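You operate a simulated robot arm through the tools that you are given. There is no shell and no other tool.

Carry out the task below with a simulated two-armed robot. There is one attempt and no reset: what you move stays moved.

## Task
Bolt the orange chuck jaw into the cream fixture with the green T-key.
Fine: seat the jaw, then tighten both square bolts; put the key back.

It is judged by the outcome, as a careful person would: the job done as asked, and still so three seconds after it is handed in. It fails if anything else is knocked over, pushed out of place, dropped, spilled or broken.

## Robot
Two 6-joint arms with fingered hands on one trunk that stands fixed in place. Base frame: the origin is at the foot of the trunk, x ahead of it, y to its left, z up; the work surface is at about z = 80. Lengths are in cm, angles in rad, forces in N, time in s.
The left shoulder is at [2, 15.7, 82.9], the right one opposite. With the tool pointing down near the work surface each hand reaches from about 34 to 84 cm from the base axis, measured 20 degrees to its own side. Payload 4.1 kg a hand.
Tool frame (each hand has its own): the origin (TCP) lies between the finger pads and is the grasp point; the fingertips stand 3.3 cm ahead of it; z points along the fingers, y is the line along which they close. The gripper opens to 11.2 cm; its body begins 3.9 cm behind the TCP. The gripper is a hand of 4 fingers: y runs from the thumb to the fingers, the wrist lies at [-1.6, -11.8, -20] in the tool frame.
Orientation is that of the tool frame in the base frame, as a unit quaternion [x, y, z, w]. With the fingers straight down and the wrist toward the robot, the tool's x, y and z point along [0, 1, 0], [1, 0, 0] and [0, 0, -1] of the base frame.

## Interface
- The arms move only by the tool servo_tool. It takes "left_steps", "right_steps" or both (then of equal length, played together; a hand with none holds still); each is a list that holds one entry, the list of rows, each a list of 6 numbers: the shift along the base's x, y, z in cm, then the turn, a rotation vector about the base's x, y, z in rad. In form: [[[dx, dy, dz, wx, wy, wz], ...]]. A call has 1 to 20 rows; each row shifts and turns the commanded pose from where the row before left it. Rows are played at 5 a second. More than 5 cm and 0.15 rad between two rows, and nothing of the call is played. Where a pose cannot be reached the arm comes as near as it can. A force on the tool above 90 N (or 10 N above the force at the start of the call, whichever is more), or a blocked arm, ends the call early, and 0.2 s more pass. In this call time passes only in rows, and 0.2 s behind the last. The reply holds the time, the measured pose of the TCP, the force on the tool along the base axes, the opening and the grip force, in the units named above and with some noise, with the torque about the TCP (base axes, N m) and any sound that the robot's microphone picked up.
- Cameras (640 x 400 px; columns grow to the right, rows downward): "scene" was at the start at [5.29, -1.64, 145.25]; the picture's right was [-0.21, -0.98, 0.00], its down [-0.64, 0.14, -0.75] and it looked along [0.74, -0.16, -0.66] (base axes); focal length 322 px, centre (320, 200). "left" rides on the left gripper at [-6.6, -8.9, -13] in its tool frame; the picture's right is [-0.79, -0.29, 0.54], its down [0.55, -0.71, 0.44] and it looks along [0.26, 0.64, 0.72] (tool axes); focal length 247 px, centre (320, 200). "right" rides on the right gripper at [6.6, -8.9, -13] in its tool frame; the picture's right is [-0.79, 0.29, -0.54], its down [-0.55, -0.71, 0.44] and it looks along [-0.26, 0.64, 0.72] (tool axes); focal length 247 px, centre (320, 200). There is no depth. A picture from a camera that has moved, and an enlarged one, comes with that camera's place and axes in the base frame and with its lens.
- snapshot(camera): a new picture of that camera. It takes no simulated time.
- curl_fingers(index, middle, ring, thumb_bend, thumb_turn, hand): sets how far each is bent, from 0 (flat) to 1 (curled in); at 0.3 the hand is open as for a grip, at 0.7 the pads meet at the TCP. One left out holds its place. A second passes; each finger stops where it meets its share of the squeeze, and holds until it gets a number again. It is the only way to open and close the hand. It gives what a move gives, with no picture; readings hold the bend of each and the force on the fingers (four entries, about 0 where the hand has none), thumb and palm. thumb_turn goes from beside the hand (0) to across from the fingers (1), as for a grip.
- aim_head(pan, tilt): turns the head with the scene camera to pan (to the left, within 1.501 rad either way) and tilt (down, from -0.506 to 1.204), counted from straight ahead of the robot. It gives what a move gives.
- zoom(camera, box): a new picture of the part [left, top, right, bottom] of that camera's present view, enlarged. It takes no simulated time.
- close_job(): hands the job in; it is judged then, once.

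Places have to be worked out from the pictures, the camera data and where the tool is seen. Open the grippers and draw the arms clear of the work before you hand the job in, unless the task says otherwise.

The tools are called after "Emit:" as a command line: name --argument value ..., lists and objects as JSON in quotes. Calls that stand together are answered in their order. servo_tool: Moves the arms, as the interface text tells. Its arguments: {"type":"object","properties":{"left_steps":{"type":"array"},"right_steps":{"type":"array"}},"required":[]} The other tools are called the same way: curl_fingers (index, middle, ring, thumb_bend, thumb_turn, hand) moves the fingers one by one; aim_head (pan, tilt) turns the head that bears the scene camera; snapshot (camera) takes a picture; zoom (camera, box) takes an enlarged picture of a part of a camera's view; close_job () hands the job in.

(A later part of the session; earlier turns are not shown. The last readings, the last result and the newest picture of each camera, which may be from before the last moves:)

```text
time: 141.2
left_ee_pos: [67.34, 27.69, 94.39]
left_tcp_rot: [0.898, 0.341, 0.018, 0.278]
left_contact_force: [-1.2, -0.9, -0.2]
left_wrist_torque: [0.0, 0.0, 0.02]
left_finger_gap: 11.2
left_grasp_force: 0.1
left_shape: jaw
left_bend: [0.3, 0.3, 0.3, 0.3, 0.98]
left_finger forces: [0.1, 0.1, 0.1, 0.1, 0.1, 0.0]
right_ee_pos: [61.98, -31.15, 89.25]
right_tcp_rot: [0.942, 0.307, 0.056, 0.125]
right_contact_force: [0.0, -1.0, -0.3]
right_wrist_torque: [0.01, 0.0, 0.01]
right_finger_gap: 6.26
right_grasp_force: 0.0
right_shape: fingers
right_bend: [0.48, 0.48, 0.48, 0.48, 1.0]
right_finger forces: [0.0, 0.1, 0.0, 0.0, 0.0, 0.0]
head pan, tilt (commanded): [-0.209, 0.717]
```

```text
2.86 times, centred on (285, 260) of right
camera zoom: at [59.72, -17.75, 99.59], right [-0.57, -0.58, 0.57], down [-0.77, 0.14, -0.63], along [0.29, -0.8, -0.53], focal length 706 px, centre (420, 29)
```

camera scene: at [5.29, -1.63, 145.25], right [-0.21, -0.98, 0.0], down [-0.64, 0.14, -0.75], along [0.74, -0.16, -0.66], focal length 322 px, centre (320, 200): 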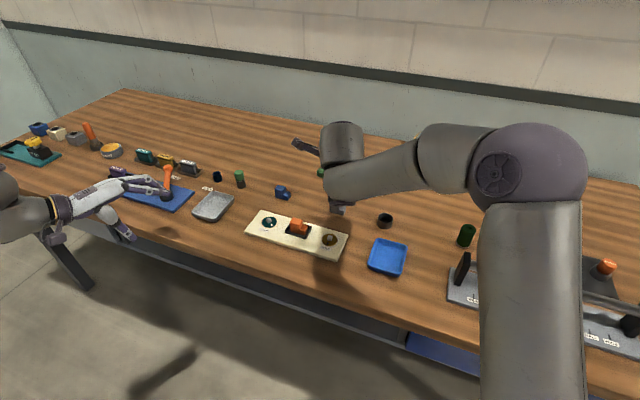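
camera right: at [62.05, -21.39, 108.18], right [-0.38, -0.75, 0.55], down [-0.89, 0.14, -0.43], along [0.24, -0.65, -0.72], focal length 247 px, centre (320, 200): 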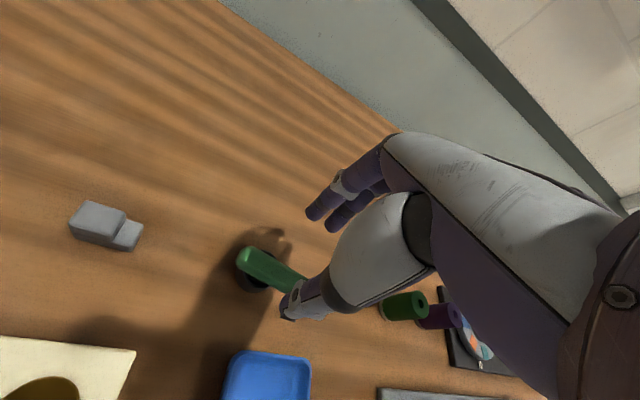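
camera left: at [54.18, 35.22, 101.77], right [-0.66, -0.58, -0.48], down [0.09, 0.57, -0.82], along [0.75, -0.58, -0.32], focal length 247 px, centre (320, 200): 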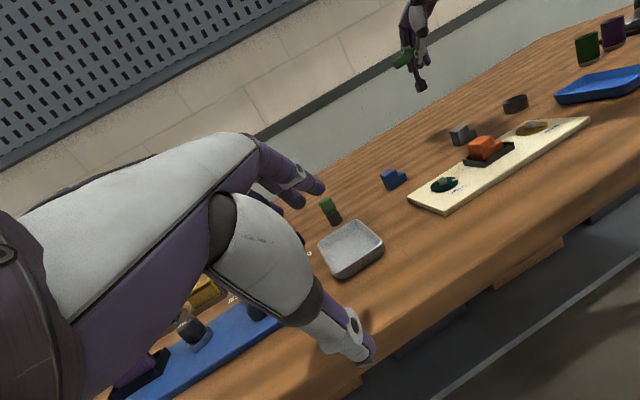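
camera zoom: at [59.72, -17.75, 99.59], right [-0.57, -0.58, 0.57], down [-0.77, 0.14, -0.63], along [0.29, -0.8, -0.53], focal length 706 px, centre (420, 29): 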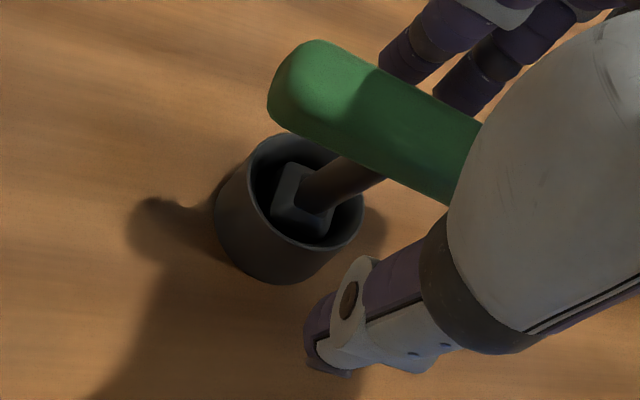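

The bar sits between the distal pads. I close lightly first.

Emit:
curl_fingers --hand "right" --index 0.61 --middle 0.61 --ring 0.61 --thumb_bend 0.66

Emit:
curl_fingers --hand "right" --index 0.72 --middle 0.67 --ring 0.65 --thumb_bend 0.75

Emit:
zoom --camera "left" --box '[480, 30, 540, 120]'

Emit:
zoom --camera "right" --box '[220, 190, 350, 330]'

```text
time: 142.2
left_ee_pos: [67.4, 27.67, 94.43]
left_tcp_rot: [0.897, 0.342, 0.02, 0.279]
left_contact_force: [0.5, -0.2, 0.5]
left_wrist_torque: [0.02, -0.01, -0.02]
left_finger_gap: 11.18
left_grasp_force: 0.0
left_shape: jaw
left_bend: [0.3, 0.3, 0.3, 0.3, 0.98]
left_finger forces: [0.0, 0.1, 0.0, 0.0, 0.0, 0.0]
right_ee_pos: [62.1, -31.11, 89.41]
right_tcp_rot: [0.942, 0.307, 0.056, 0.125]
right_contact_force: [-0.1, -0.4, 0.2]
right_wrist_torque: [-0.01, -0.01, 0.01]
right_finger_gap: 2.14
right_grasp_force: 0.1
right_shape: fingers
right_bend: [0.61, 0.61, 0.61, 0.65, 1.0]
right_finger forces: [0.0, 0.0, 0.0, 0.0, 0.3, 0.0]
head pan, tilt (commanded): [-0.209, 0.717]
```

```text
time: 143.2
left_ee_pos: [67.43, 27.68, 94.38]
left_tcp_rot: [0.897, 0.341, 0.019, 0.279]
left_contact_force: [0.9, -0.1, 0.3]
left_wrist_torque: [-0.01, -0.01, 0.02]
left_finger_gap: 11.18
left_grasp_force: 0.0
left_shape: jaw
left_bend: [0.3, 0.3, 0.3, 0.3, 0.98]
left_finger forces: [0.0, 0.0, 0.0, 0.1, 0.1, 0.0]
right_ee_pos: [61.96, -31.19, 89.38]
right_tcp_rot: [0.942, 0.307, 0.056, 0.125]
right_contact_force: [0.2, 1.7, 0.6]
right_wrist_torque: [0.04, 0.03, -0.02]
right_finger_gap: 1.39
right_grasp_force: 11.1
right_shape: fingers
right_bend: [0.63, 0.66, 0.64, 0.67, 1.0]
right_finger forces: [8.2, 1.4, 0.9, 0.0, 11.1, 0.1]
head pan, tilt (commanded): [-0.209, 0.717]
```

```text
4.44 times, centred on (510, 75) of left
camera zoom: at [54.18, 35.19, 101.78], right [-0.66, -0.58, -0.48], down [0.09, 0.57, -0.82], along [0.75, -0.58, -0.32], focal length 1098 px, centre (-524, 756)
```

zoom: 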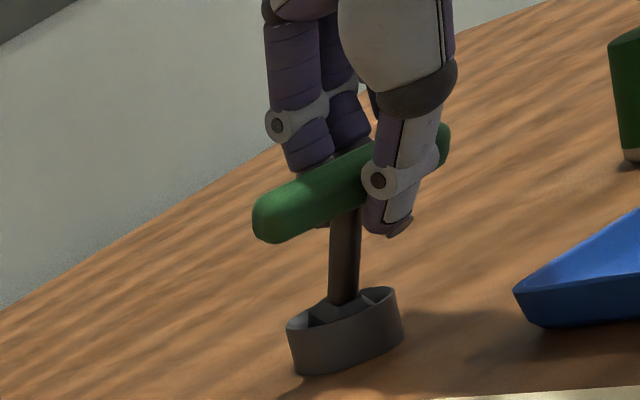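

```text
2.86 times, centred on (285, 260) of right
camera zoom: at [59.73, -17.75, 99.6], right [-0.57, -0.58, 0.57], down [-0.77, 0.14, -0.63], along [0.29, -0.8, -0.53], focal length 706 px, centre (420, 29)
```

zoom: 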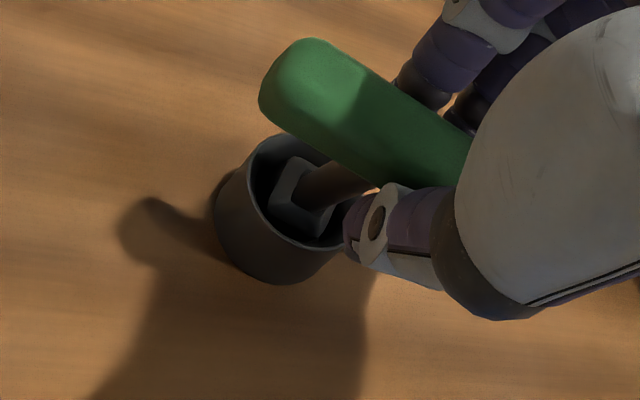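

Grip is straight (bar ≈ -4° relative to the hand). I firm it up a little more.

Emit:
curl_fingers --hand "right" --index 0.78 --middle 0.71 --ring 0.69 --thumb_bend 0.78

Emit:
servo_tool --right_steps '[[[-0.1, 0.1, 0.5, 0, 0, 0], [-0.1, 0.1, 0.7, 0, 0, 0], [-0.1, 0.1, 0.9, 0, 0, 0], [0, 0, 1.2, 0, 0, 0]]]'

Emit:
zoom --camera "left" --box '[480, 30, 540, 120]'

Emit:
zoom --camera "scene" --box '[346, 165, 416, 235]'

Emit:
zoom --camera "right" --box '[220, 190, 350, 330]'

```text
time: 144.2
left_ee_pos: [67.46, 27.71, 94.38]
left_tcp_rot: [0.897, 0.342, 0.018, 0.279]
left_contact_force: [0.1, 0.0, -0.3]
left_wrist_torque: [-0.01, -0.01, -0.02]
left_finger_gap: 11.19
left_grasp_force: 0.0
left_shape: jaw
left_bend: [0.3, 0.3, 0.3, 0.3, 0.98]
left_finger forces: [0.0, 0.0, 0.1, 0.1, 0.1, 0.0]
right_ee_pos: [62.07, -31.21, 89.42]
right_tcp_rot: [0.942, 0.308, 0.057, 0.125]
right_contact_force: [-0.1, 0.6, 0.2]
right_wrist_torque: [0.09, 0.05, 0.03]
right_finger_gap: 1.33
right_grasp_force: 14.9
right_shape: fingers
right_bend: [0.63, 0.67, 0.67, 0.68, 1.0]
right_finger forces: [10.1, 3.2, 1.4, 0.0, 15.8, 0.0]
head pan, tilt (commanded): [-0.209, 0.717]
```

```text
time: 145.2
left_ee_pos: [67.5, 27.65, 94.27]
left_tcp_rot: [0.897, 0.342, 0.019, 0.279]
left_contact_force: [0.0, -0.2, -0.2]
left_wrist_torque: [-0.01, 0.01, -0.03]
left_finger_gap: 11.21
left_grasp_force: 0.0
left_shape: jaw
left_bend: [0.3, 0.3, 0.3, 0.3, 0.98]
left_finger forces: [0.0, 0.0, 0.0, 0.0, 0.1, 0.0]
right_ee_pos: [61.64, -30.75, 92.87]
right_tcp_rot: [0.942, 0.307, 0.055, 0.126]
right_contact_force: [0.1, 0.1, -1.0]
right_wrist_torque: [-0.02, 0.03, 0.0]
right_finger_gap: 1.35
right_grasp_force: 15.1
right_shape: fingers
right_bend: [0.63, 0.68, 0.67, 0.68, 1.0]
right_finger forces: [10.0, 3.0, 1.4, 0.0, 15.9, 0.0]
head pan, tilt (commanded): [-0.209, 0.717]
```

```text
4.44 times, centred on (510, 75) of left
camera zoom: at [54.19, 35.19, 101.77], right [-0.66, -0.58, -0.48], down [0.09, 0.57, -0.82], along [0.75, -0.58, -0.32], focal length 1098 px, centre (-524, 756)
```

zoom: 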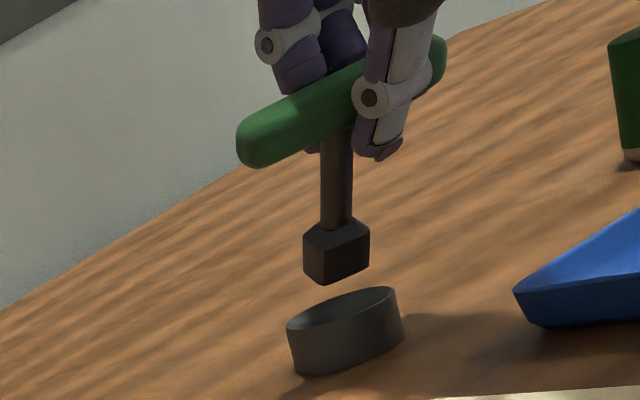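

```text
5.71 times, centred on (381, 200) of scene
camera zoom: at [5.3, -1.65, 145.24], right [-0.21, -0.98, 0.0], down [-0.64, 0.14, -0.75], along [0.74, -0.16, -0.66], focal length 1839 px, centre (-29, 200)
```

zoom: 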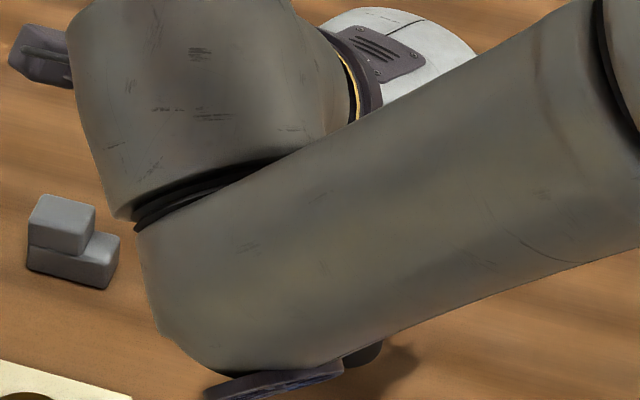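

```text
2.86 times, centred on (285, 260) of right
camera zoom: at [59.37, -17.5, 103.04], right [-0.57, -0.58, 0.57], down [-0.77, 0.14, -0.63], along [0.29, -0.8, -0.53], focal length 706 px, centre (420, 29)
```

zoom: 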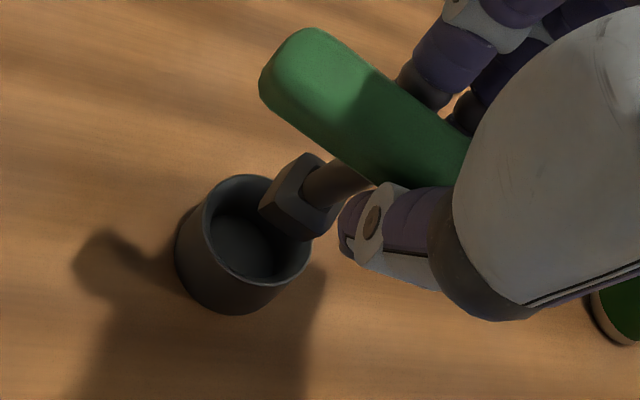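

The key is lifted in a firmer, straighter grip (16 N). I rotate the hand upright (which should bring the key upright too), raise it and check the lean.

Emit:
servo_tool --right_steps '[[[0, 0, 0.8, 0.105, 0.095, 0], [0, 0, 0.8, 0.105, 0.095, 0], [0, 0.5, 1.0, 0, 0, 0.1], [0, 1.0, 0.5, 0, 0, 0.12], [0, 1.0, 0.3, 0, 0, 0.12]]]'

Emit:
zoom --camera "left" --box '[470, 10, 540, 110]'

Emit:
zoom --camera "scene" --box '[346, 155, 416, 225]'

```text
time: 146.4
left_ee_pos: [67.42, 27.7, 94.41]
left_tcp_rot: [0.897, 0.342, 0.019, 0.279]
left_contact_force: [-0.1, 0.4, 0.1]
left_wrist_torque: [0.0, -0.01, 0.01]
left_finger_gap: 11.18
left_grasp_force: 0.0
left_shape: jaw
left_bend: [0.3, 0.3, 0.3, 0.3, 0.98]
left_finger forces: [0.1, 0.0, 0.1, 0.0, 0.0, 0.0]
right_ee_pos: [61.68, -28.39, 96.04]
right_tcp_rot: [0.884, 0.468, -0.002, -0.003]
right_contact_force: [-0.6, 0.4, -2.2]
right_wrist_torque: [-0.04, 0.03, -0.01]
right_finger_gap: 1.35
right_grasp_force: 14.9
right_shape: fingers
right_bend: [0.63, 0.68, 0.67, 0.68, 1.0]
right_finger forces: [10.2, 3.0, 1.2, 0.0, 15.5, 0.0]
head pan, tilt (commanded): [-0.209, 0.717]
```

```text
4.00 times, centred on (505, 60) of left
camera zoom: at [54.18, 35.19, 101.77], right [-0.66, -0.58, -0.48], down [0.09, 0.57, -0.82], along [0.75, -0.58, -0.32], focal length 988 px, centre (-420, 760)
```

zoom: 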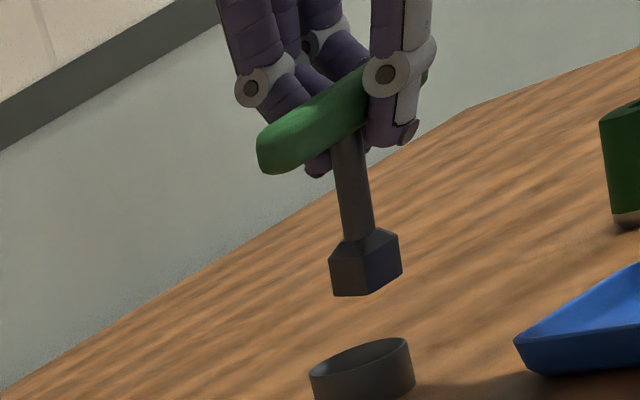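

```text
5.71 times, centred on (381, 190) of scene
camera zoom: at [5.3, -1.64, 145.24], right [-0.21, -0.98, 0.0], down [-0.64, 0.14, -0.75], along [0.74, -0.16, -0.66], focal length 1839 px, centre (-29, 257)
```

zoom: 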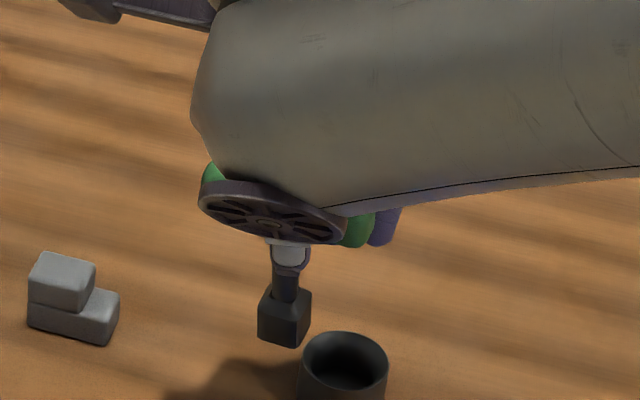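

Now the hand is upright but the key leans ≈7° forward in it, which would cost reach at the teal bolt. I'll set it back in the cup, loosen, pitch the hand a little forward around the bar, and re-squeeze. First I straighten the key and bring it over the cup.

Emit:
servo_tool --right_steps '[[[0.6, -1.2, 0, 0.046, 0.043, 0], [0.6, -1.2, 0, 0.046, 0.043, 0], [0.7, -1.3, -0.5, 0, 0, 0], [0.74, -1.36, -0.8, 0, 0, 0], [0, 0, -1.2, 0, 0, 0]]]'

Emit:
zoom --camera "left" --box '[475, 30, 545, 120]'

Emit:
zoom --camera "scene" --box '[356, 175, 416, 235]'

```text
time: 147.6
left_ee_pos: [67.44, 27.64, 94.23]
left_tcp_rot: [0.897, 0.342, 0.019, 0.278]
left_contact_force: [0.1, -0.4, 0.7]
left_wrist_torque: [0.0, 0.02, -0.01]
left_finger_gap: 11.17
left_grasp_force: 0.0
left_shape: jaw
left_bend: [0.3, 0.3, 0.3, 0.3, 0.98]
left_finger forces: [0.0, 0.0, 0.0, 0.0, 0.0, 0.0]
right_ee_pos: [64.34, -33.63, 93.44]
right_tcp_rot: [0.883, 0.465, -0.019, -0.064]
right_contact_force: [0.9, -0.3, -1.5]
right_wrist_torque: [0.0, 0.0, 0.02]
right_finger_gap: 1.32
right_grasp_force: 14.6
right_shape: fingers
right_bend: [0.63, 0.68, 0.67, 0.68, 1.0]
right_finger forces: [10.3, 2.9, 1.2, 0.1, 15.3, 0.1]
head pan, tilt (commanded): [-0.209, 0.717]
```

```text
4.44 times, centred on (510, 75) of left
camera zoom: at [54.17, 35.19, 101.78], right [-0.66, -0.58, -0.48], down [0.09, 0.57, -0.82], along [0.75, -0.58, -0.32], focal length 1098 px, centre (-524, 756)
```

zoom: 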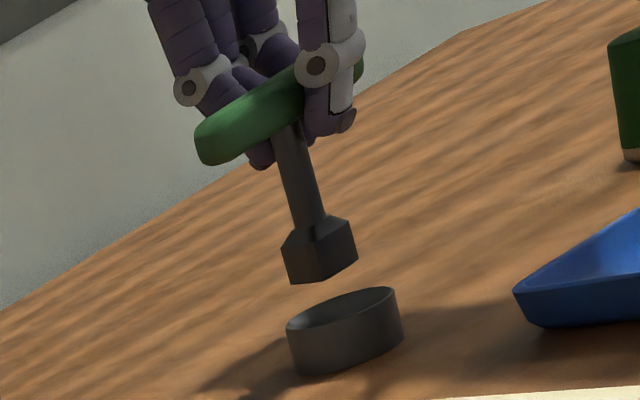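

```text
6.67 times, centred on (386, 205) of scene
camera zoom: at [5.29, -1.64, 145.25], right [-0.21, -0.98, 0.0], down [-0.64, 0.14, -0.75], along [0.74, -0.16, -0.66], focal length 2145 px, centre (-120, 167)
```

zoom: 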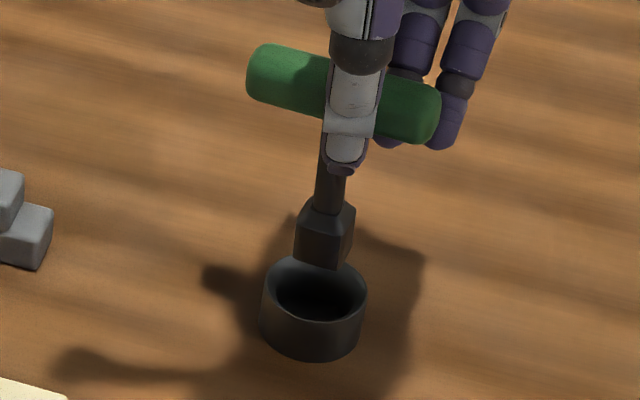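

Upright and over the cup. I lower it in.

Emit:
servo_tool --right_steps '[[[-0.1, 0, -0.8, 0, 0, 0], [0, 0, -0.8, 0, 0, 0], [0, 0, -0.7, 0, 0, 0]]]'

Emit:
servo_tool --right_steps '[[[0, 0, -0.5, 0, 0, 0], [0, 0, -0.4, 0, 0, 0]]]'

Emit:
zoom --camera "left" --box '[475, 30, 545, 120]'

Emit:
zoom --camera "scene" --box '[356, 175, 416, 235]'

```text
time: 148.4
left_ee_pos: [67.43, 27.73, 94.29]
left_tcp_rot: [0.897, 0.341, 0.018, 0.279]
left_contact_force: [-0.4, 0.0, -0.3]
left_wrist_torque: [0.01, -0.01, -0.04]
left_finger_gap: 11.17
left_grasp_force: 0.1
left_shape: jaw
left_bend: [0.3, 0.3, 0.3, 0.3, 0.98]
left_finger forces: [0.0, 0.0, 0.0, 0.1, 0.0, 0.0]
right_ee_pos: [64.2, -33.62, 91.26]
right_tcp_rot: [0.883, 0.466, -0.019, -0.064]
right_contact_force: [-0.5, 0.0, -2.1]
right_wrist_torque: [-0.03, 0.02, -0.04]
right_finger_gap: 1.31
right_grasp_force: 15.1
right_shape: fingers
right_bend: [0.63, 0.68, 0.67, 0.68, 1.0]
right_finger forces: [10.4, 2.9, 1.2, 0.1, 15.3, 0.0]
head pan, tilt (commanded): [-0.209, 0.717]
```

```text
time: 149.0
left_ee_pos: [67.44, 27.63, 94.25]
left_tcp_rot: [0.897, 0.342, 0.018, 0.279]
left_contact_force: [-0.2, -0.6, -0.6]
left_wrist_torque: [-0.02, 0.0, 0.0]
left_finger_gap: 11.2
left_grasp_force: 0.0
left_shape: jaw
left_bend: [0.3, 0.3, 0.3, 0.3, 0.98]
left_finger forces: [0.1, 0.0, 0.0, 0.0, 0.1, 0.1]
right_ee_pos: [64.24, -33.49, 90.43]
right_tcp_rot: [0.883, 0.465, -0.019, -0.064]
right_contact_force: [0.2, -0.3, -1.5]
right_wrist_torque: [-0.05, 0.0, 0.02]
right_finger_gap: 1.3
right_grasp_force: 15.3
right_shape: fingers
right_bend: [0.63, 0.68, 0.67, 0.68, 1.0]
right_finger forces: [10.3, 2.8, 1.3, 0.1, 15.3, 0.0]
head pan, tilt (commanded): [-0.209, 0.717]
```

```text
4.44 times, centred on (510, 75) of left
camera zoom: at [54.18, 35.19, 101.78], right [-0.66, -0.58, -0.48], down [0.09, 0.57, -0.82], along [0.75, -0.58, -0.32], focal length 1098 px, centre (-524, 756)
```

zoom: 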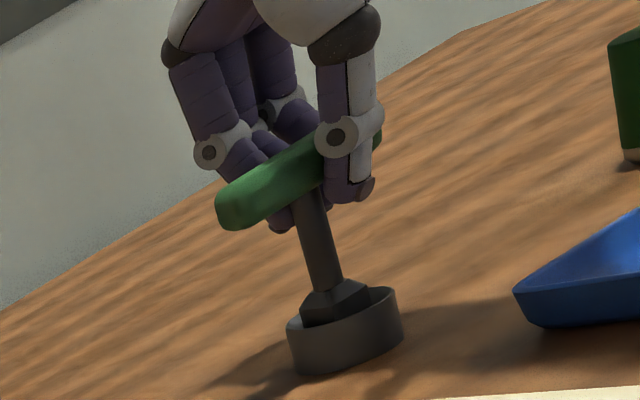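

```text
6.67 times, centred on (386, 205) of scene
camera zoom: at [5.29, -1.64, 145.24], right [-0.21, -0.98, 0.0], down [-0.64, 0.14, -0.75], along [0.74, -0.16, -0.66], focal length 2145 px, centre (-120, 167)
```

zoom: 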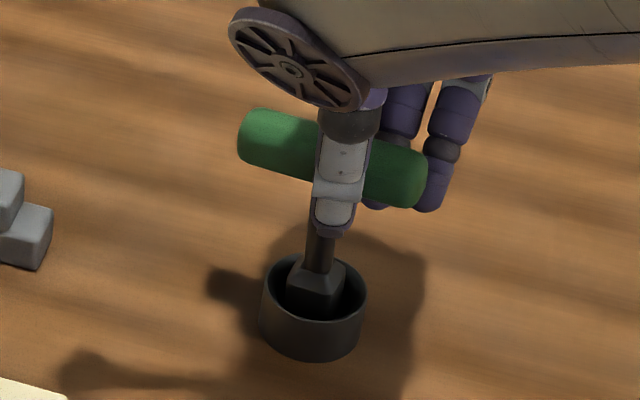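

Well centred. I lower to contact with the cup floor.

Emit:
servo_tool --right_steps '[[[0, 0, -0.3, 0, 0, 0], [0, 0, -0.25, 0, 0, 0]]]'

Emit:
servo_tool --right_steps '[[[0, 0, -0.15, 0, 0, 0], [0, 0, -0.12, 0, 0, 0]]]'

Emit:
servo_tool --right_steps '[[[0, 0, -0.12, 0, 0, 0], [0, 0, -0.1, 0, 0, 0]]]'

```text
time: 149.6
left_ee_pos: [67.44, 27.66, 94.34]
left_tcp_rot: [0.897, 0.342, 0.02, 0.279]
left_contact_force: [0.1, -0.9, -0.4]
left_wrist_torque: [0.0, 0.03, -0.02]
left_finger_gap: 11.18
left_grasp_force: 0.0
left_shape: jaw
left_bend: [0.3, 0.3, 0.3, 0.3, 0.98]
left_finger forces: [0.1, 0.1, 0.0, 0.1, 0.0, 0.0]
right_ee_pos: [64.26, -33.52, 89.87]
right_tcp_rot: [0.883, 0.466, -0.019, -0.064]
right_contact_force: [0.0, 0.8, -0.7]
right_wrist_torque: [0.01, 0.0, -0.01]
right_finger_gap: 1.32
right_grasp_force: 14.9
right_shape: fingers
right_bend: [0.63, 0.68, 0.67, 0.68, 1.0]
right_finger forces: [10.3, 2.9, 1.3, 0.0, 15.3, 0.1]
head pan, tilt (commanded): [-0.209, 0.717]
```

```text
time: 150.2
left_ee_pos: [67.43, 27.6, 94.32]
left_tcp_rot: [0.897, 0.341, 0.019, 0.279]
left_contact_force: [-0.2, 0.2, -0.7]
left_wrist_torque: [-0.04, -0.02, -0.02]
left_finger_gap: 11.17
left_grasp_force: 0.1
left_shape: jaw
left_bend: [0.3, 0.3, 0.3, 0.3, 0.98]
left_finger forces: [0.0, 0.1, 0.1, 0.0, 0.1, 0.0]
right_ee_pos: [64.25, -33.55, 89.65]
right_tcp_rot: [0.883, 0.465, -0.019, -0.063]
right_contact_force: [-0.4, 0.6, -2.1]
right_wrist_torque: [0.0, -0.01, -0.01]
right_finger_gap: 1.32
right_grasp_force: 14.7
right_shape: fingers
right_bend: [0.63, 0.68, 0.67, 0.68, 1.0]
right_finger forces: [10.2, 3.0, 1.1, 0.0, 15.3, 0.1]
head pan, tilt (commanded): [-0.209, 0.717]
```

```text
time: 150.8
left_ee_pos: [67.46, 27.7, 94.3]
left_tcp_rot: [0.897, 0.342, 0.019, 0.279]
left_contact_force: [0.4, 0.6, -0.6]
left_wrist_torque: [-0.02, -0.01, -0.03]
left_finger_gap: 11.19
left_grasp_force: 0.1
left_shape: jaw
left_bend: [0.3, 0.3, 0.3, 0.3, 0.98]
left_finger forces: [0.0, 0.0, 0.1, 0.0, 0.0, 0.0]
right_ee_pos: [64.07, -33.41, 89.42]
right_tcp_rot: [0.882, 0.466, -0.019, -0.064]
right_contact_force: [-0.5, 0.1, 0.2]
right_wrist_torque: [-0.02, 0.0, -0.02]
right_finger_gap: 1.32
right_grasp_force: 14.6
right_shape: fingers
right_bend: [0.63, 0.68, 0.67, 0.68, 1.0]
right_finger forces: [10.2, 2.9, 1.2, 0.0, 15.2, 0.0]
head pan, tilt (commanded): [-0.209, 0.717]
```

The key is just resting on the cup floor. I loosen to a light cage grip.

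Emit:
curl_fingers --hand "right" --index 0.63 --middle 0.65 --ring 0.65 --thumb_bend 0.665

Emit:
servo_tool --right_steps '[[[-0.08, 0.065, 0, -0.055, -0.064, 0], [-0.08, 0.065, 0, -0.054, -0.064, 0], [-0.07, 0.065, 0, -0.054, -0.064, 0]]]'

Emit:
zoom --camera "left" --box '[475, 30, 545, 120]'

Emit:
zoom --camera "scene" --box '[356, 175, 416, 235]'

```text
time: 151.8
left_ee_pos: [67.61, 27.57, 94.38]
left_tcp_rot: [0.897, 0.342, 0.019, 0.279]
left_contact_force: [-0.3, 0.4, 0.6]
left_wrist_torque: [0.03, 0.02, 0.02]
left_finger_gap: 11.18
left_grasp_force: 0.1
left_shape: jaw
left_bend: [0.3, 0.3, 0.3, 0.3, 0.98]
left_finger forces: [0.0, 0.0, 0.0, 0.0, 0.0, 0.0]
right_ee_pos: [64.22, -33.55, 89.46]
right_tcp_rot: [0.883, 0.465, -0.019, -0.064]
right_contact_force: [0.0, -0.4, 0.5]
right_wrist_torque: [-0.03, 0.01, -0.04]
right_finger_gap: 1.86
right_grasp_force: 0.6
right_shape: fingers
right_bend: [0.63, 0.65, 0.65, 0.66, 1.0]
right_finger forces: [0.3, 0.0, 0.3, 0.1, 0.4, 0.0]
head pan, tilt (commanded): [-0.209, 0.717]
```

```text
time: 152.6
left_ee_pos: [67.45, 27.7, 94.3]
left_tcp_rot: [0.897, 0.342, 0.02, 0.279]
left_contact_force: [-0.1, 0.1, -0.1]
left_wrist_torque: [-0.01, -0.01, 0.0]
left_finger_gap: 11.19
left_grasp_force: 0.1
left_shape: jaw
left_bend: [0.3, 0.3, 0.3, 0.3, 0.98]
left_finger forces: [0.1, 0.1, 0.0, 0.0, 0.0, 0.1]
right_ee_pos: [63.91, -33.23, 89.52]
right_tcp_rot: [0.883, 0.466, 0.028, 0.053]
right_contact_force: [0.0, 0.6, -0.4]
right_wrist_torque: [0.02, -0.01, 0.0]
right_finger_gap: 1.83
right_grasp_force: 0.9
right_shape: fingers
right_bend: [0.63, 0.65, 0.65, 0.66, 1.0]
right_finger forces: [0.2, 0.3, 0.2, 0.0, 0.7, 0.0]
head pan, tilt (commanded): [-0.209, 0.717]
```

```text
4.44 times, centred on (510, 75) of left
camera zoom: at [54.18, 35.19, 101.77], right [-0.66, -0.58, -0.48], down [0.09, 0.57, -0.82], along [0.75, -0.58, -0.32], focal length 1098 px, centre (-524, 756)
```

zoom: 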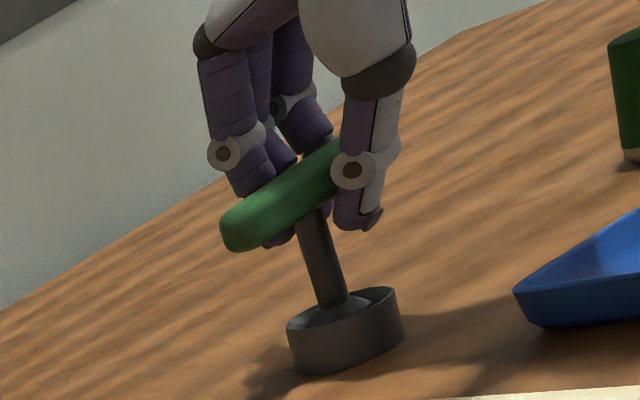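

```text
6.67 times, centred on (386, 205) of scene
camera zoom: at [5.3, -1.64, 145.24], right [-0.21, -0.98, 0.0], down [-0.64, 0.14, -0.75], along [0.74, -0.16, -0.66], focal length 2145 px, centre (-120, 167)
```

zoom: 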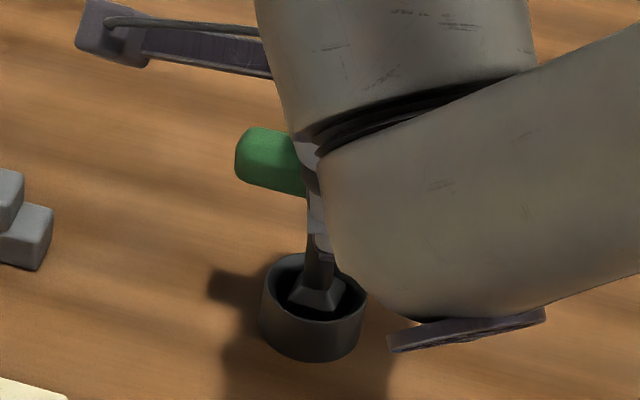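

The hand pitched around the bar and the key stayed upright. I squeeze again.

Emit:
curl_fingers --hand "right" --index 0.78 --middle 0.7 --ring 0.68 --thumb_bend 0.77

Emit:
servo_tool --right_steps '[[[0, 0, 0.5, 0, 0, 0], [0, 0, 0.8, 0, 0, 0], [0, 0, 1.2, 0, 0, 0], [0, 0, 1.5, 0, 0, 0]]]'

Emit:
zoom --camera "left" --box '[475, 20, 545, 120]'

Emit:
zoom --camera "scene" --box '[356, 165, 416, 225]'

Emit:
zoom --camera "right" --box '[220, 190, 350, 330]'

```text
time: 153.6
left_ee_pos: [67.42, 27.76, 94.33]
left_tcp_rot: [0.898, 0.341, 0.018, 0.278]
left_contact_force: [0.6, 0.0, -0.1]
left_wrist_torque: [0.01, 0.0, 0.0]
left_finger_gap: 11.17
left_grasp_force: 0.0
left_shape: jaw
left_bend: [0.3, 0.3, 0.3, 0.3, 0.98]
left_finger forces: [0.1, 0.0, 0.1, 0.1, 0.0, 0.0]
right_ee_pos: [63.93, -33.26, 89.47]
right_tcp_rot: [0.883, 0.467, 0.028, 0.052]
right_contact_force: [1.0, -0.9, -1.3]
right_wrist_torque: [0.0, 0.0, -0.01]
right_finger_gap: 1.26
right_grasp_force: 13.4
right_shape: fingers
right_bend: [0.63, 0.68, 0.67, 0.69, 1.0]
right_finger forces: [10.0, 2.6, 1.2, 0.1, 13.6, 0.0]
head pan, tilt (commanded): [-0.209, 0.717]
```

```text
time: 154.6
left_ee_pos: [67.49, 27.59, 94.33]
left_tcp_rot: [0.897, 0.342, 0.019, 0.279]
left_contact_force: [0.2, -0.4, -0.1]
left_wrist_torque: [-0.01, -0.01, 0.02]
left_finger_gap: 11.18
left_grasp_force: 0.1
left_shape: jaw
left_bend: [0.3, 0.3, 0.3, 0.3, 0.98]
left_finger forces: [0.0, 0.0, 0.0, 0.0, 0.1, 0.0]
right_ee_pos: [63.9, -33.3, 93.54]
right_tcp_rot: [0.883, 0.466, 0.028, 0.053]
right_contact_force: [0.2, 0.1, -0.8]
right_wrist_torque: [0.01, -0.01, -0.03]
right_finger_gap: 1.27
right_grasp_force: 14.1
right_shape: fingers
right_bend: [0.63, 0.68, 0.67, 0.69, 1.0]
right_finger forces: [10.3, 2.6, 1.1, 0.0, 13.1, 0.1]
head pan, tilt (commanded): [-0.209, 0.717]
```

```text
4.00 times, centred on (510, 70) of left
camera zoom: at [54.19, 35.18, 101.77], right [-0.66, -0.58, -0.48], down [0.09, 0.57, -0.82], along [0.75, -0.58, -0.32], focal length 988 px, centre (-440, 720)
```

zoom: 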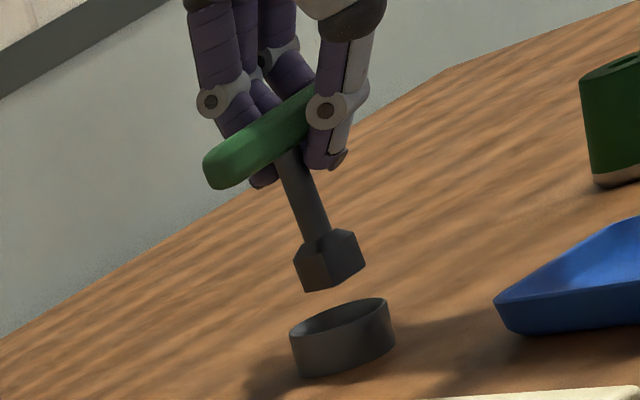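

```text
6.67 times, centred on (386, 195) of scene
camera zoom: at [5.3, -1.65, 145.24], right [-0.21, -0.98, 0.0], down [-0.64, 0.14, -0.75], along [0.74, -0.16, -0.66], focal length 2145 px, centre (-120, 233)
```

zoom: 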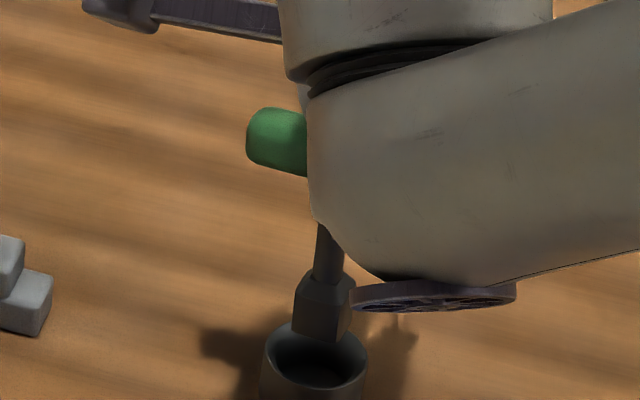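

```text
2.86 times, centred on (285, 260) of right
camera zoom: at [58.95, -22.03, 105.31], right [-0.26, -0.78, 0.57], down [-0.85, -0.09, -0.52], along [0.45, -0.62, -0.64], focal length 706 px, centre (420, 29)
```

zoom: 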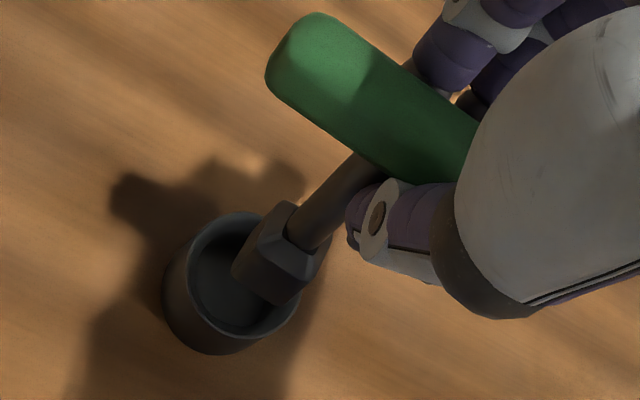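

The key hangs nearly upright with the hand pitched the useful way now. I trim the small lean and travel over to the teal bolt at safe height.

Emit:
servo_tool --right_steps '[[[0, 0, 1.2, 0.012, -0.036, 0], [0, 0, 1.2, 0.012, -0.037, 0], [0.3, 3.0, 0.8, 0, 0, 0.03], [0.6, 3.4, 0.3, 0, 0, 0.05], [0.6, 3.4, 0, 0, 0, 0.05], [0.6, 3.4, 0, 0, 0, 0.05], [0.6, 3.4, 0, 0, 0, 0.05], [0.6, 3.4, 0, 0, 0, 0.05], [0.6, 3.4, 0, 0, 0, 0.05], [0.6, 3.4, 0, 0, 0, 0.05], [0.6, 3.0, 0, 0, 0, 0.05]]]'

Emit:
snapshot --camera "scene"

Emit:
zoom --camera "left" --box '[390, 70, 480, 200]'

```text
time: 157.0
left_ee_pos: [67.46, 27.66, 94.33]
left_tcp_rot: [0.897, 0.341, 0.019, 0.279]
left_contact_force: [0.0, 0.0, 0.1]
left_wrist_torque: [0.0, 0.01, 0.02]
left_finger_gap: 11.22
left_grasp_force: 0.1
left_shape: jaw
left_bend: [0.3, 0.3, 0.3, 0.3, 0.98]
left_finger forces: [0.0, 0.1, 0.1, 0.0, 0.0, 0.0]
right_ee_pos: [69.17, -3.34, 96.94]
right_tcp_rot: [0.762, 0.641, 0.077, 0.043]
right_contact_force: [-1.5, -0.5, -0.9]
right_wrist_torque: [0.0, 0.03, -0.01]
right_finger_gap: 1.21
right_grasp_force: 13.1
right_shape: fingers
right_bend: [0.63, 0.68, 0.67, 0.69, 1.0]
right_finger forces: [10.2, 2.6, 1.0, 0.0, 13.0, 0.1]
head pan, tilt (commanded): [-0.209, 0.717]
```

```text
taken
camera scene: at [5.28, -1.67, 145.24], right [-0.21, -0.98, 0.0], down [-0.64, 0.14, -0.75], along [0.74, -0.16, -0.66], focal length 322 px, centre (320, 200)
```

scene: 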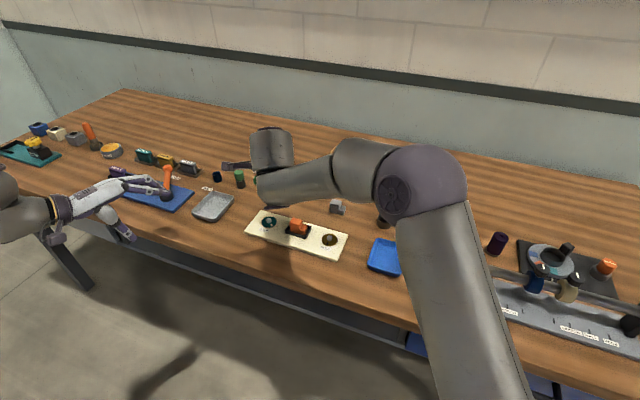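

```text
3.08 times, centred on (435, 135) of left
camera zoom: at [54.17, 35.16, 101.79], right [-0.66, -0.58, -0.48], down [0.09, 0.57, -0.82], along [0.75, -0.58, -0.32], focal length 760 px, centre (-34, 400)
```

zoom: 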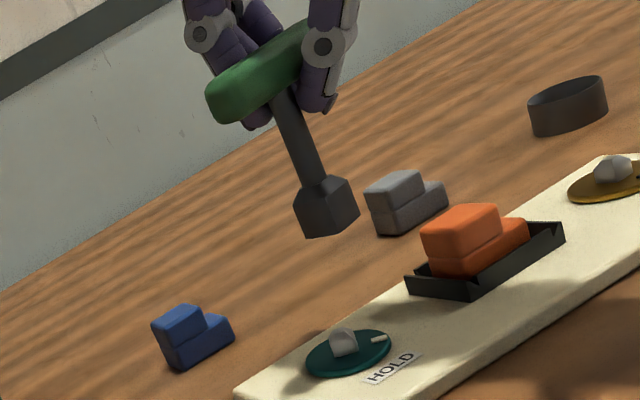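

Arrived over the teal bolt at yaw ≈ -10°. I turn slowly to about +10° in free air, checking for limits.

Emit:
servo_tool --right_steps '[[[0, 0.3, -0.3, 0, 0, 0.09], [0, 0.3, -0.3, 0, 0, 0.09]]]'

Emit:
servo_tool --right_steps '[[[0, 0.2, -0.3, 0, 0, 0.08], [0, 0.2, -0.3, 0, 0, 0.06]]]'

Emit:
zoom --camera "left" --box '[395, 90, 465, 200]'

Emit:
zoom --camera "scene" --box '[240, 150, 320, 240]'

Emit:
zoom --camera "right" --box '[200, 190, 350, 340]'

```text
time: 157.6
left_ee_pos: [67.45, 27.74, 94.3]
left_tcp_rot: [0.897, 0.342, 0.019, 0.279]
left_contact_force: [1.0, 0.3, -0.6]
left_wrist_torque: [0.01, 0.01, 0.04]
left_finger_gap: 11.19
left_grasp_force: 0.1
left_shape: jaw
left_bend: [0.3, 0.3, 0.3, 0.3, 0.98]
left_finger forces: [0.1, 0.0, 0.0, 0.0, 0.0, 0.0]
right_ee_pos: [69.22, -2.81, 96.34]
right_tcp_rot: [0.702, 0.706, 0.081, 0.036]
right_contact_force: [-0.6, -0.1, -1.6]
right_wrist_torque: [-0.01, -0.01, -0.02]
right_finger_gap: 1.22
right_grasp_force: 13.2
right_shape: fingers
right_bend: [0.63, 0.68, 0.67, 0.69, 1.0]
right_finger forces: [9.9, 2.6, 1.1, 0.1, 12.8, 0.1]
head pan, tilt (commanded): [-0.209, 0.717]
```

```text
time: 158.2
left_ee_pos: [67.33, 27.57, 94.21]
left_tcp_rot: [0.897, 0.342, 0.019, 0.279]
left_contact_force: [-0.8, -0.3, 0.0]
left_wrist_torque: [-0.01, 0.0, 0.03]
left_finger_gap: 11.2
left_grasp_force: 0.1
left_shape: jaw
left_bend: [0.3, 0.3, 0.3, 0.3, 0.98]
left_finger forces: [0.1, 0.0, 0.0, 0.1, 0.0, 0.1]
right_ee_pos: [68.99, -2.48, 95.77]
right_tcp_rot: [0.65, 0.755, 0.082, 0.031]
right_contact_force: [0.3, 0.6, -1.8]
right_wrist_torque: [-0.05, -0.01, 0.01]
right_finger_gap: 1.22
right_grasp_force: 13.6
right_shape: fingers
right_bend: [0.63, 0.68, 0.67, 0.69, 1.0]
right_finger forces: [10.1, 2.6, 1.1, 0.0, 12.7, 0.0]
head pan, tilt (commanded): [-0.209, 0.717]
```

```text
3.64 times, centred on (430, 145) of left
camera zoom: at [54.18, 35.19, 101.77], right [-0.66, -0.58, -0.48], down [0.09, 0.57, -0.82], along [0.75, -0.58, -0.32], focal length 898 px, centre (-80, 400)
```

zoom: 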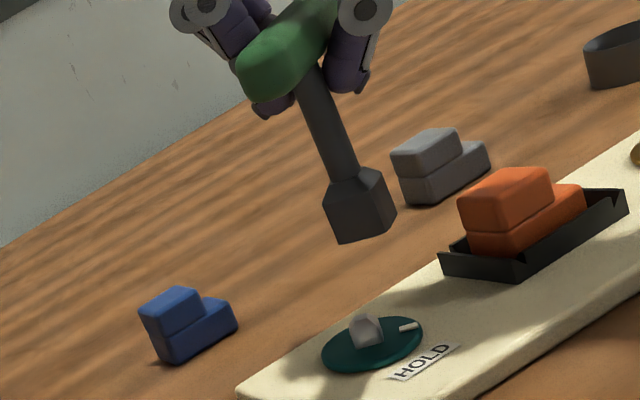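

```text
4.44 times, centred on (280, 195) of scene
camera zoom: at [5.29, -1.64, 145.24], right [-0.21, -0.98, 0.0], down [-0.64, 0.14, -0.75], along [0.74, -0.16, -0.66], focal length 1430 px, centre (498, 222)
```

zoom: 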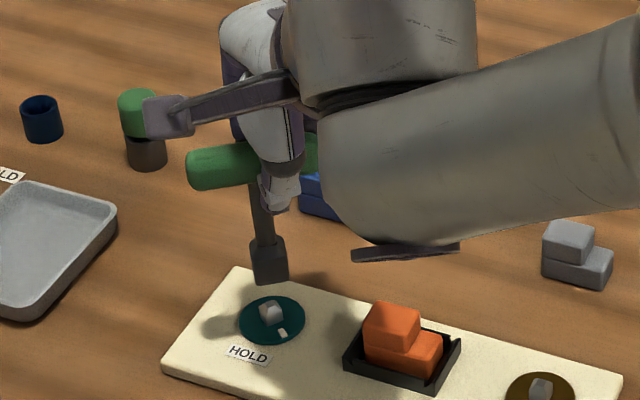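

```text
2.67 times, centred on (275, 265) of right
camera zoom: at [57.2, 1.59, 107.43], right [0.32, -0.79, 0.53], down [-0.54, -0.61, -0.58], along [0.78, -0.1, -0.62], focal length 659 px, centre (440, 27)
```

zoom: 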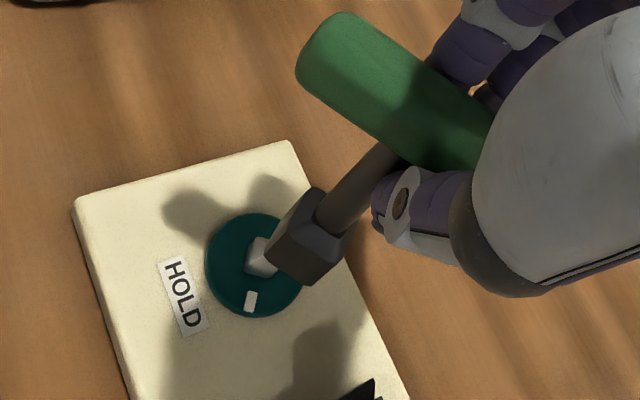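

Yaw +9° reached without any limit, and now the scene camera sees key and bolt too. The socket is at (69.3, -1.4, 86.9) versus bolt (70.46, -1.0), upright within ~1.5°. I shift (1.16, 0.42) and lower 2.5 cm.

Emit:
servo_tool --right_steps '[[[0.58, 0.21, 0, 0, 0, 0], [0.58, 0.21, -0.5, 0, 0, 0], [0, 0, -1.0, 0, 0, 0], [0, 0, -0.8, 0, 0, 0]]]'

Emit:
zoom --camera "left" --box '[420, 135, 470, 200]'

Emit:
zoom --camera "scene" --box '[250, 195, 290, 240]'

Emit:
zoom --camera "right" --box '[230, 230, 310, 310]'

```text
time: 159.2
left_ee_pos: [67.41, 27.69, 94.42]
left_tcp_rot: [0.897, 0.341, 0.019, 0.28]
left_contact_force: [0.2, 0.7, 0.3]
left_wrist_torque: [0.0, 0.0, -0.05]
left_finger_gap: 11.17
left_grasp_force: 0.0
left_shape: jaw
left_bend: [0.3, 0.3, 0.3, 0.3, 0.98]
left_finger forces: [0.1, 0.1, 0.0, 0.1, 0.1, 0.0]
right_ee_pos: [70.16, -2.02, 93.4]
right_tcp_rot: [0.651, 0.754, 0.083, 0.031]
right_contact_force: [0.0, 0.4, -0.7]
right_wrist_torque: [-0.04, 0.0, -0.01]
right_finger_gap: 1.22
right_grasp_force: 13.2
right_shape: fingers
right_bend: [0.63, 0.68, 0.67, 0.69, 1.0]
right_finger forces: [10.1, 2.5, 1.0, 0.1, 12.8, 0.0]
head pan, tilt (commanded): [-0.209, 0.717]
```

```text
6.15 times, centred on (445, 168) of left
camera zoom: at [54.18, 35.19, 101.78], right [-0.66, -0.58, -0.48], down [0.09, 0.57, -0.82], along [0.75, -0.58, -0.32], focal length 1520 px, centre (-449, 400)
```

zoom: 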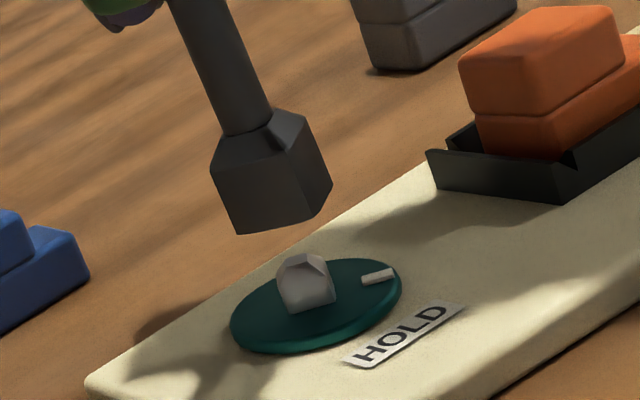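

```text
8.89 times, centred on (270, 218) of scene
camera zoom: at [5.29, -1.64, 145.25], right [-0.21, -0.98, 0.0], down [-0.64, 0.14, -0.75], along [0.74, -0.16, -0.66], focal length 2860 px, centre (764, 44)
```

zoom: 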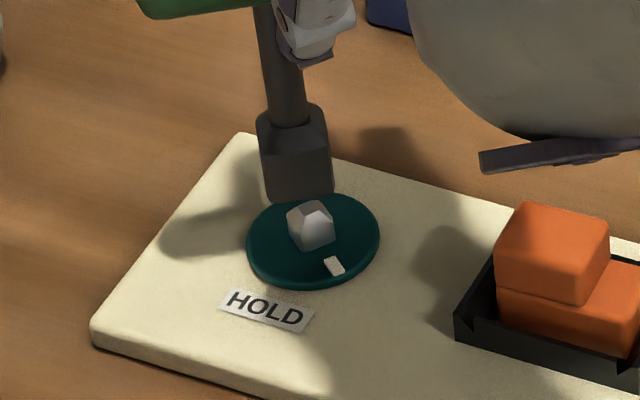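

```text
5.00 times, centred on (270, 270) of right
camera zoom: at [58.37, 2.11, 105.14], right [0.32, -0.79, 0.53], down [-0.54, -0.61, -0.58], along [0.78, -0.1, -0.62], focal length 1235 px, centre (570, -150)
```

zoom: 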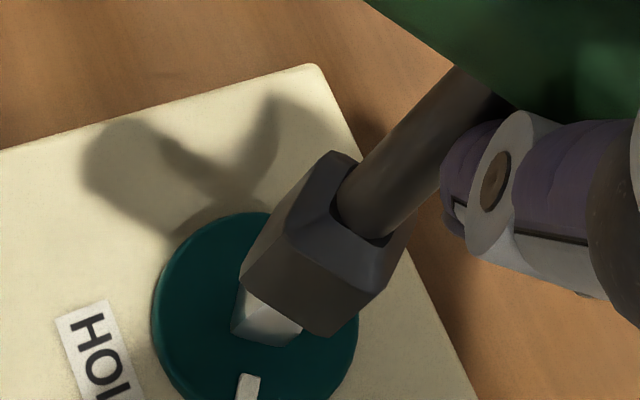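

Bolt square reads ≈ 14° and the socket ≈ 3–5°, so I need about 7° more counter-clockwise. I rotate in small rows about the key axis, watching for the limit.

Emit:
servo_tool --right_steps '[[[0.04, -0.01, 0, 0, 0, 0.04], [0.04, -0.01, 0, 0, 0, 0.04], [0.04, -0.012, 0, 0, 0, 0.04]]]'

Emit:
zoom --camera "left" --box '[425, 145, 465, 195]'

Emit:
zoom --camera "scene" --box '[254, 203, 286, 235]'

Emit:
zoom --camera "right" --box '[240, 245, 300, 310]'

```text
time: 160.0
left_ee_pos: [67.43, 27.76, 94.33]
left_tcp_rot: [0.897, 0.342, 0.019, 0.279]
left_contact_force: [0.4, -0.7, 0.2]
left_wrist_torque: [-0.04, -0.02, 0.0]
left_finger_gap: 11.19
left_grasp_force: 0.0
left_shape: jaw
left_bend: [0.3, 0.3, 0.3, 0.3, 0.98]
left_finger forces: [0.0, 0.0, 0.0, 0.0, 0.0, 0.0]
right_ee_pos: [70.48, -2.1, 93.44]
right_tcp_rot: [0.604, 0.792, 0.084, 0.026]
right_contact_force: [0.7, 0.6, -2.5]
right_wrist_torque: [0.0, 0.02, 0.01]
right_finger_gap: 1.22
right_grasp_force: 13.2
right_shape: fingers
right_bend: [0.63, 0.68, 0.67, 0.69, 1.0]
right_finger forces: [10.1, 2.5, 1.1, 0.0, 12.8, 0.1]
head pan, tilt (commanded): [-0.209, 0.717]
```

```text
8.00 times, centred on (445, 170) of left
camera zoom: at [54.18, 35.19, 101.78], right [-0.66, -0.58, -0.48], down [0.09, 0.57, -0.82], along [0.75, -0.58, -0.32], focal length 1976 px, centre (-680, 440)
```

zoom: 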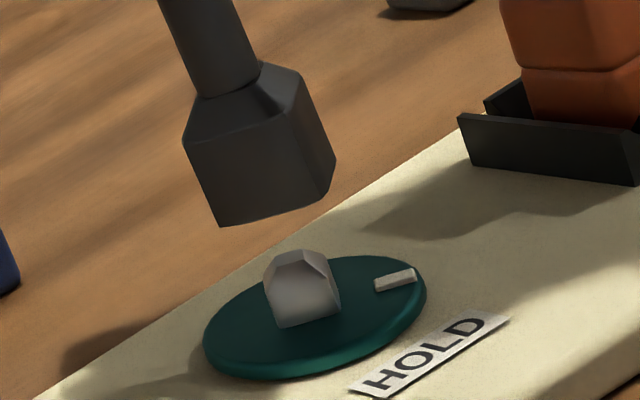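

```text
12.50 times, centred on (270, 219) of scene
camera zoom: at [5.3, -1.64, 145.24], right [-0.21, -0.98, 0.0], down [-0.64, 0.14, -0.75], along [0.74, -0.16, -0.66], focal length 4022 px, centre (945, -38)
```

zoom: 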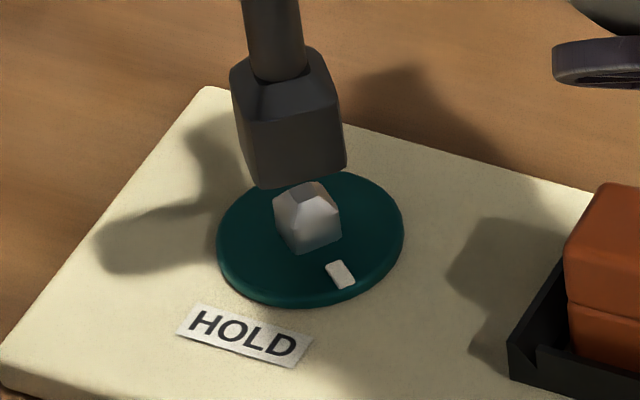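

```text
6.15 times, centred on (270, 278) of right
camera zoom: at [58.08, 0.6, 105.08], right [0.41, -0.74, 0.53], down [-0.47, -0.67, -0.58], along [0.78, -0.01, -0.62], focal length 1520 px, centre (628, -277)
```

zoom: 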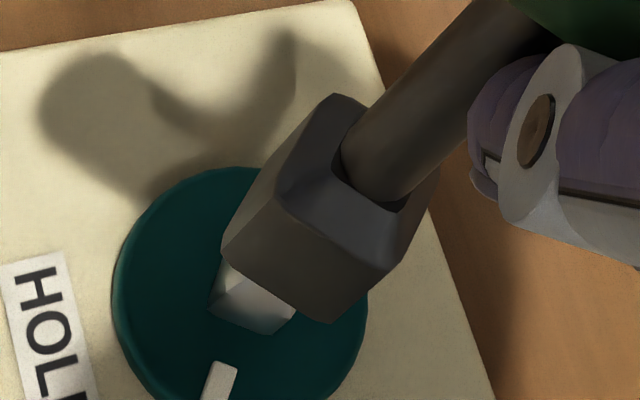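

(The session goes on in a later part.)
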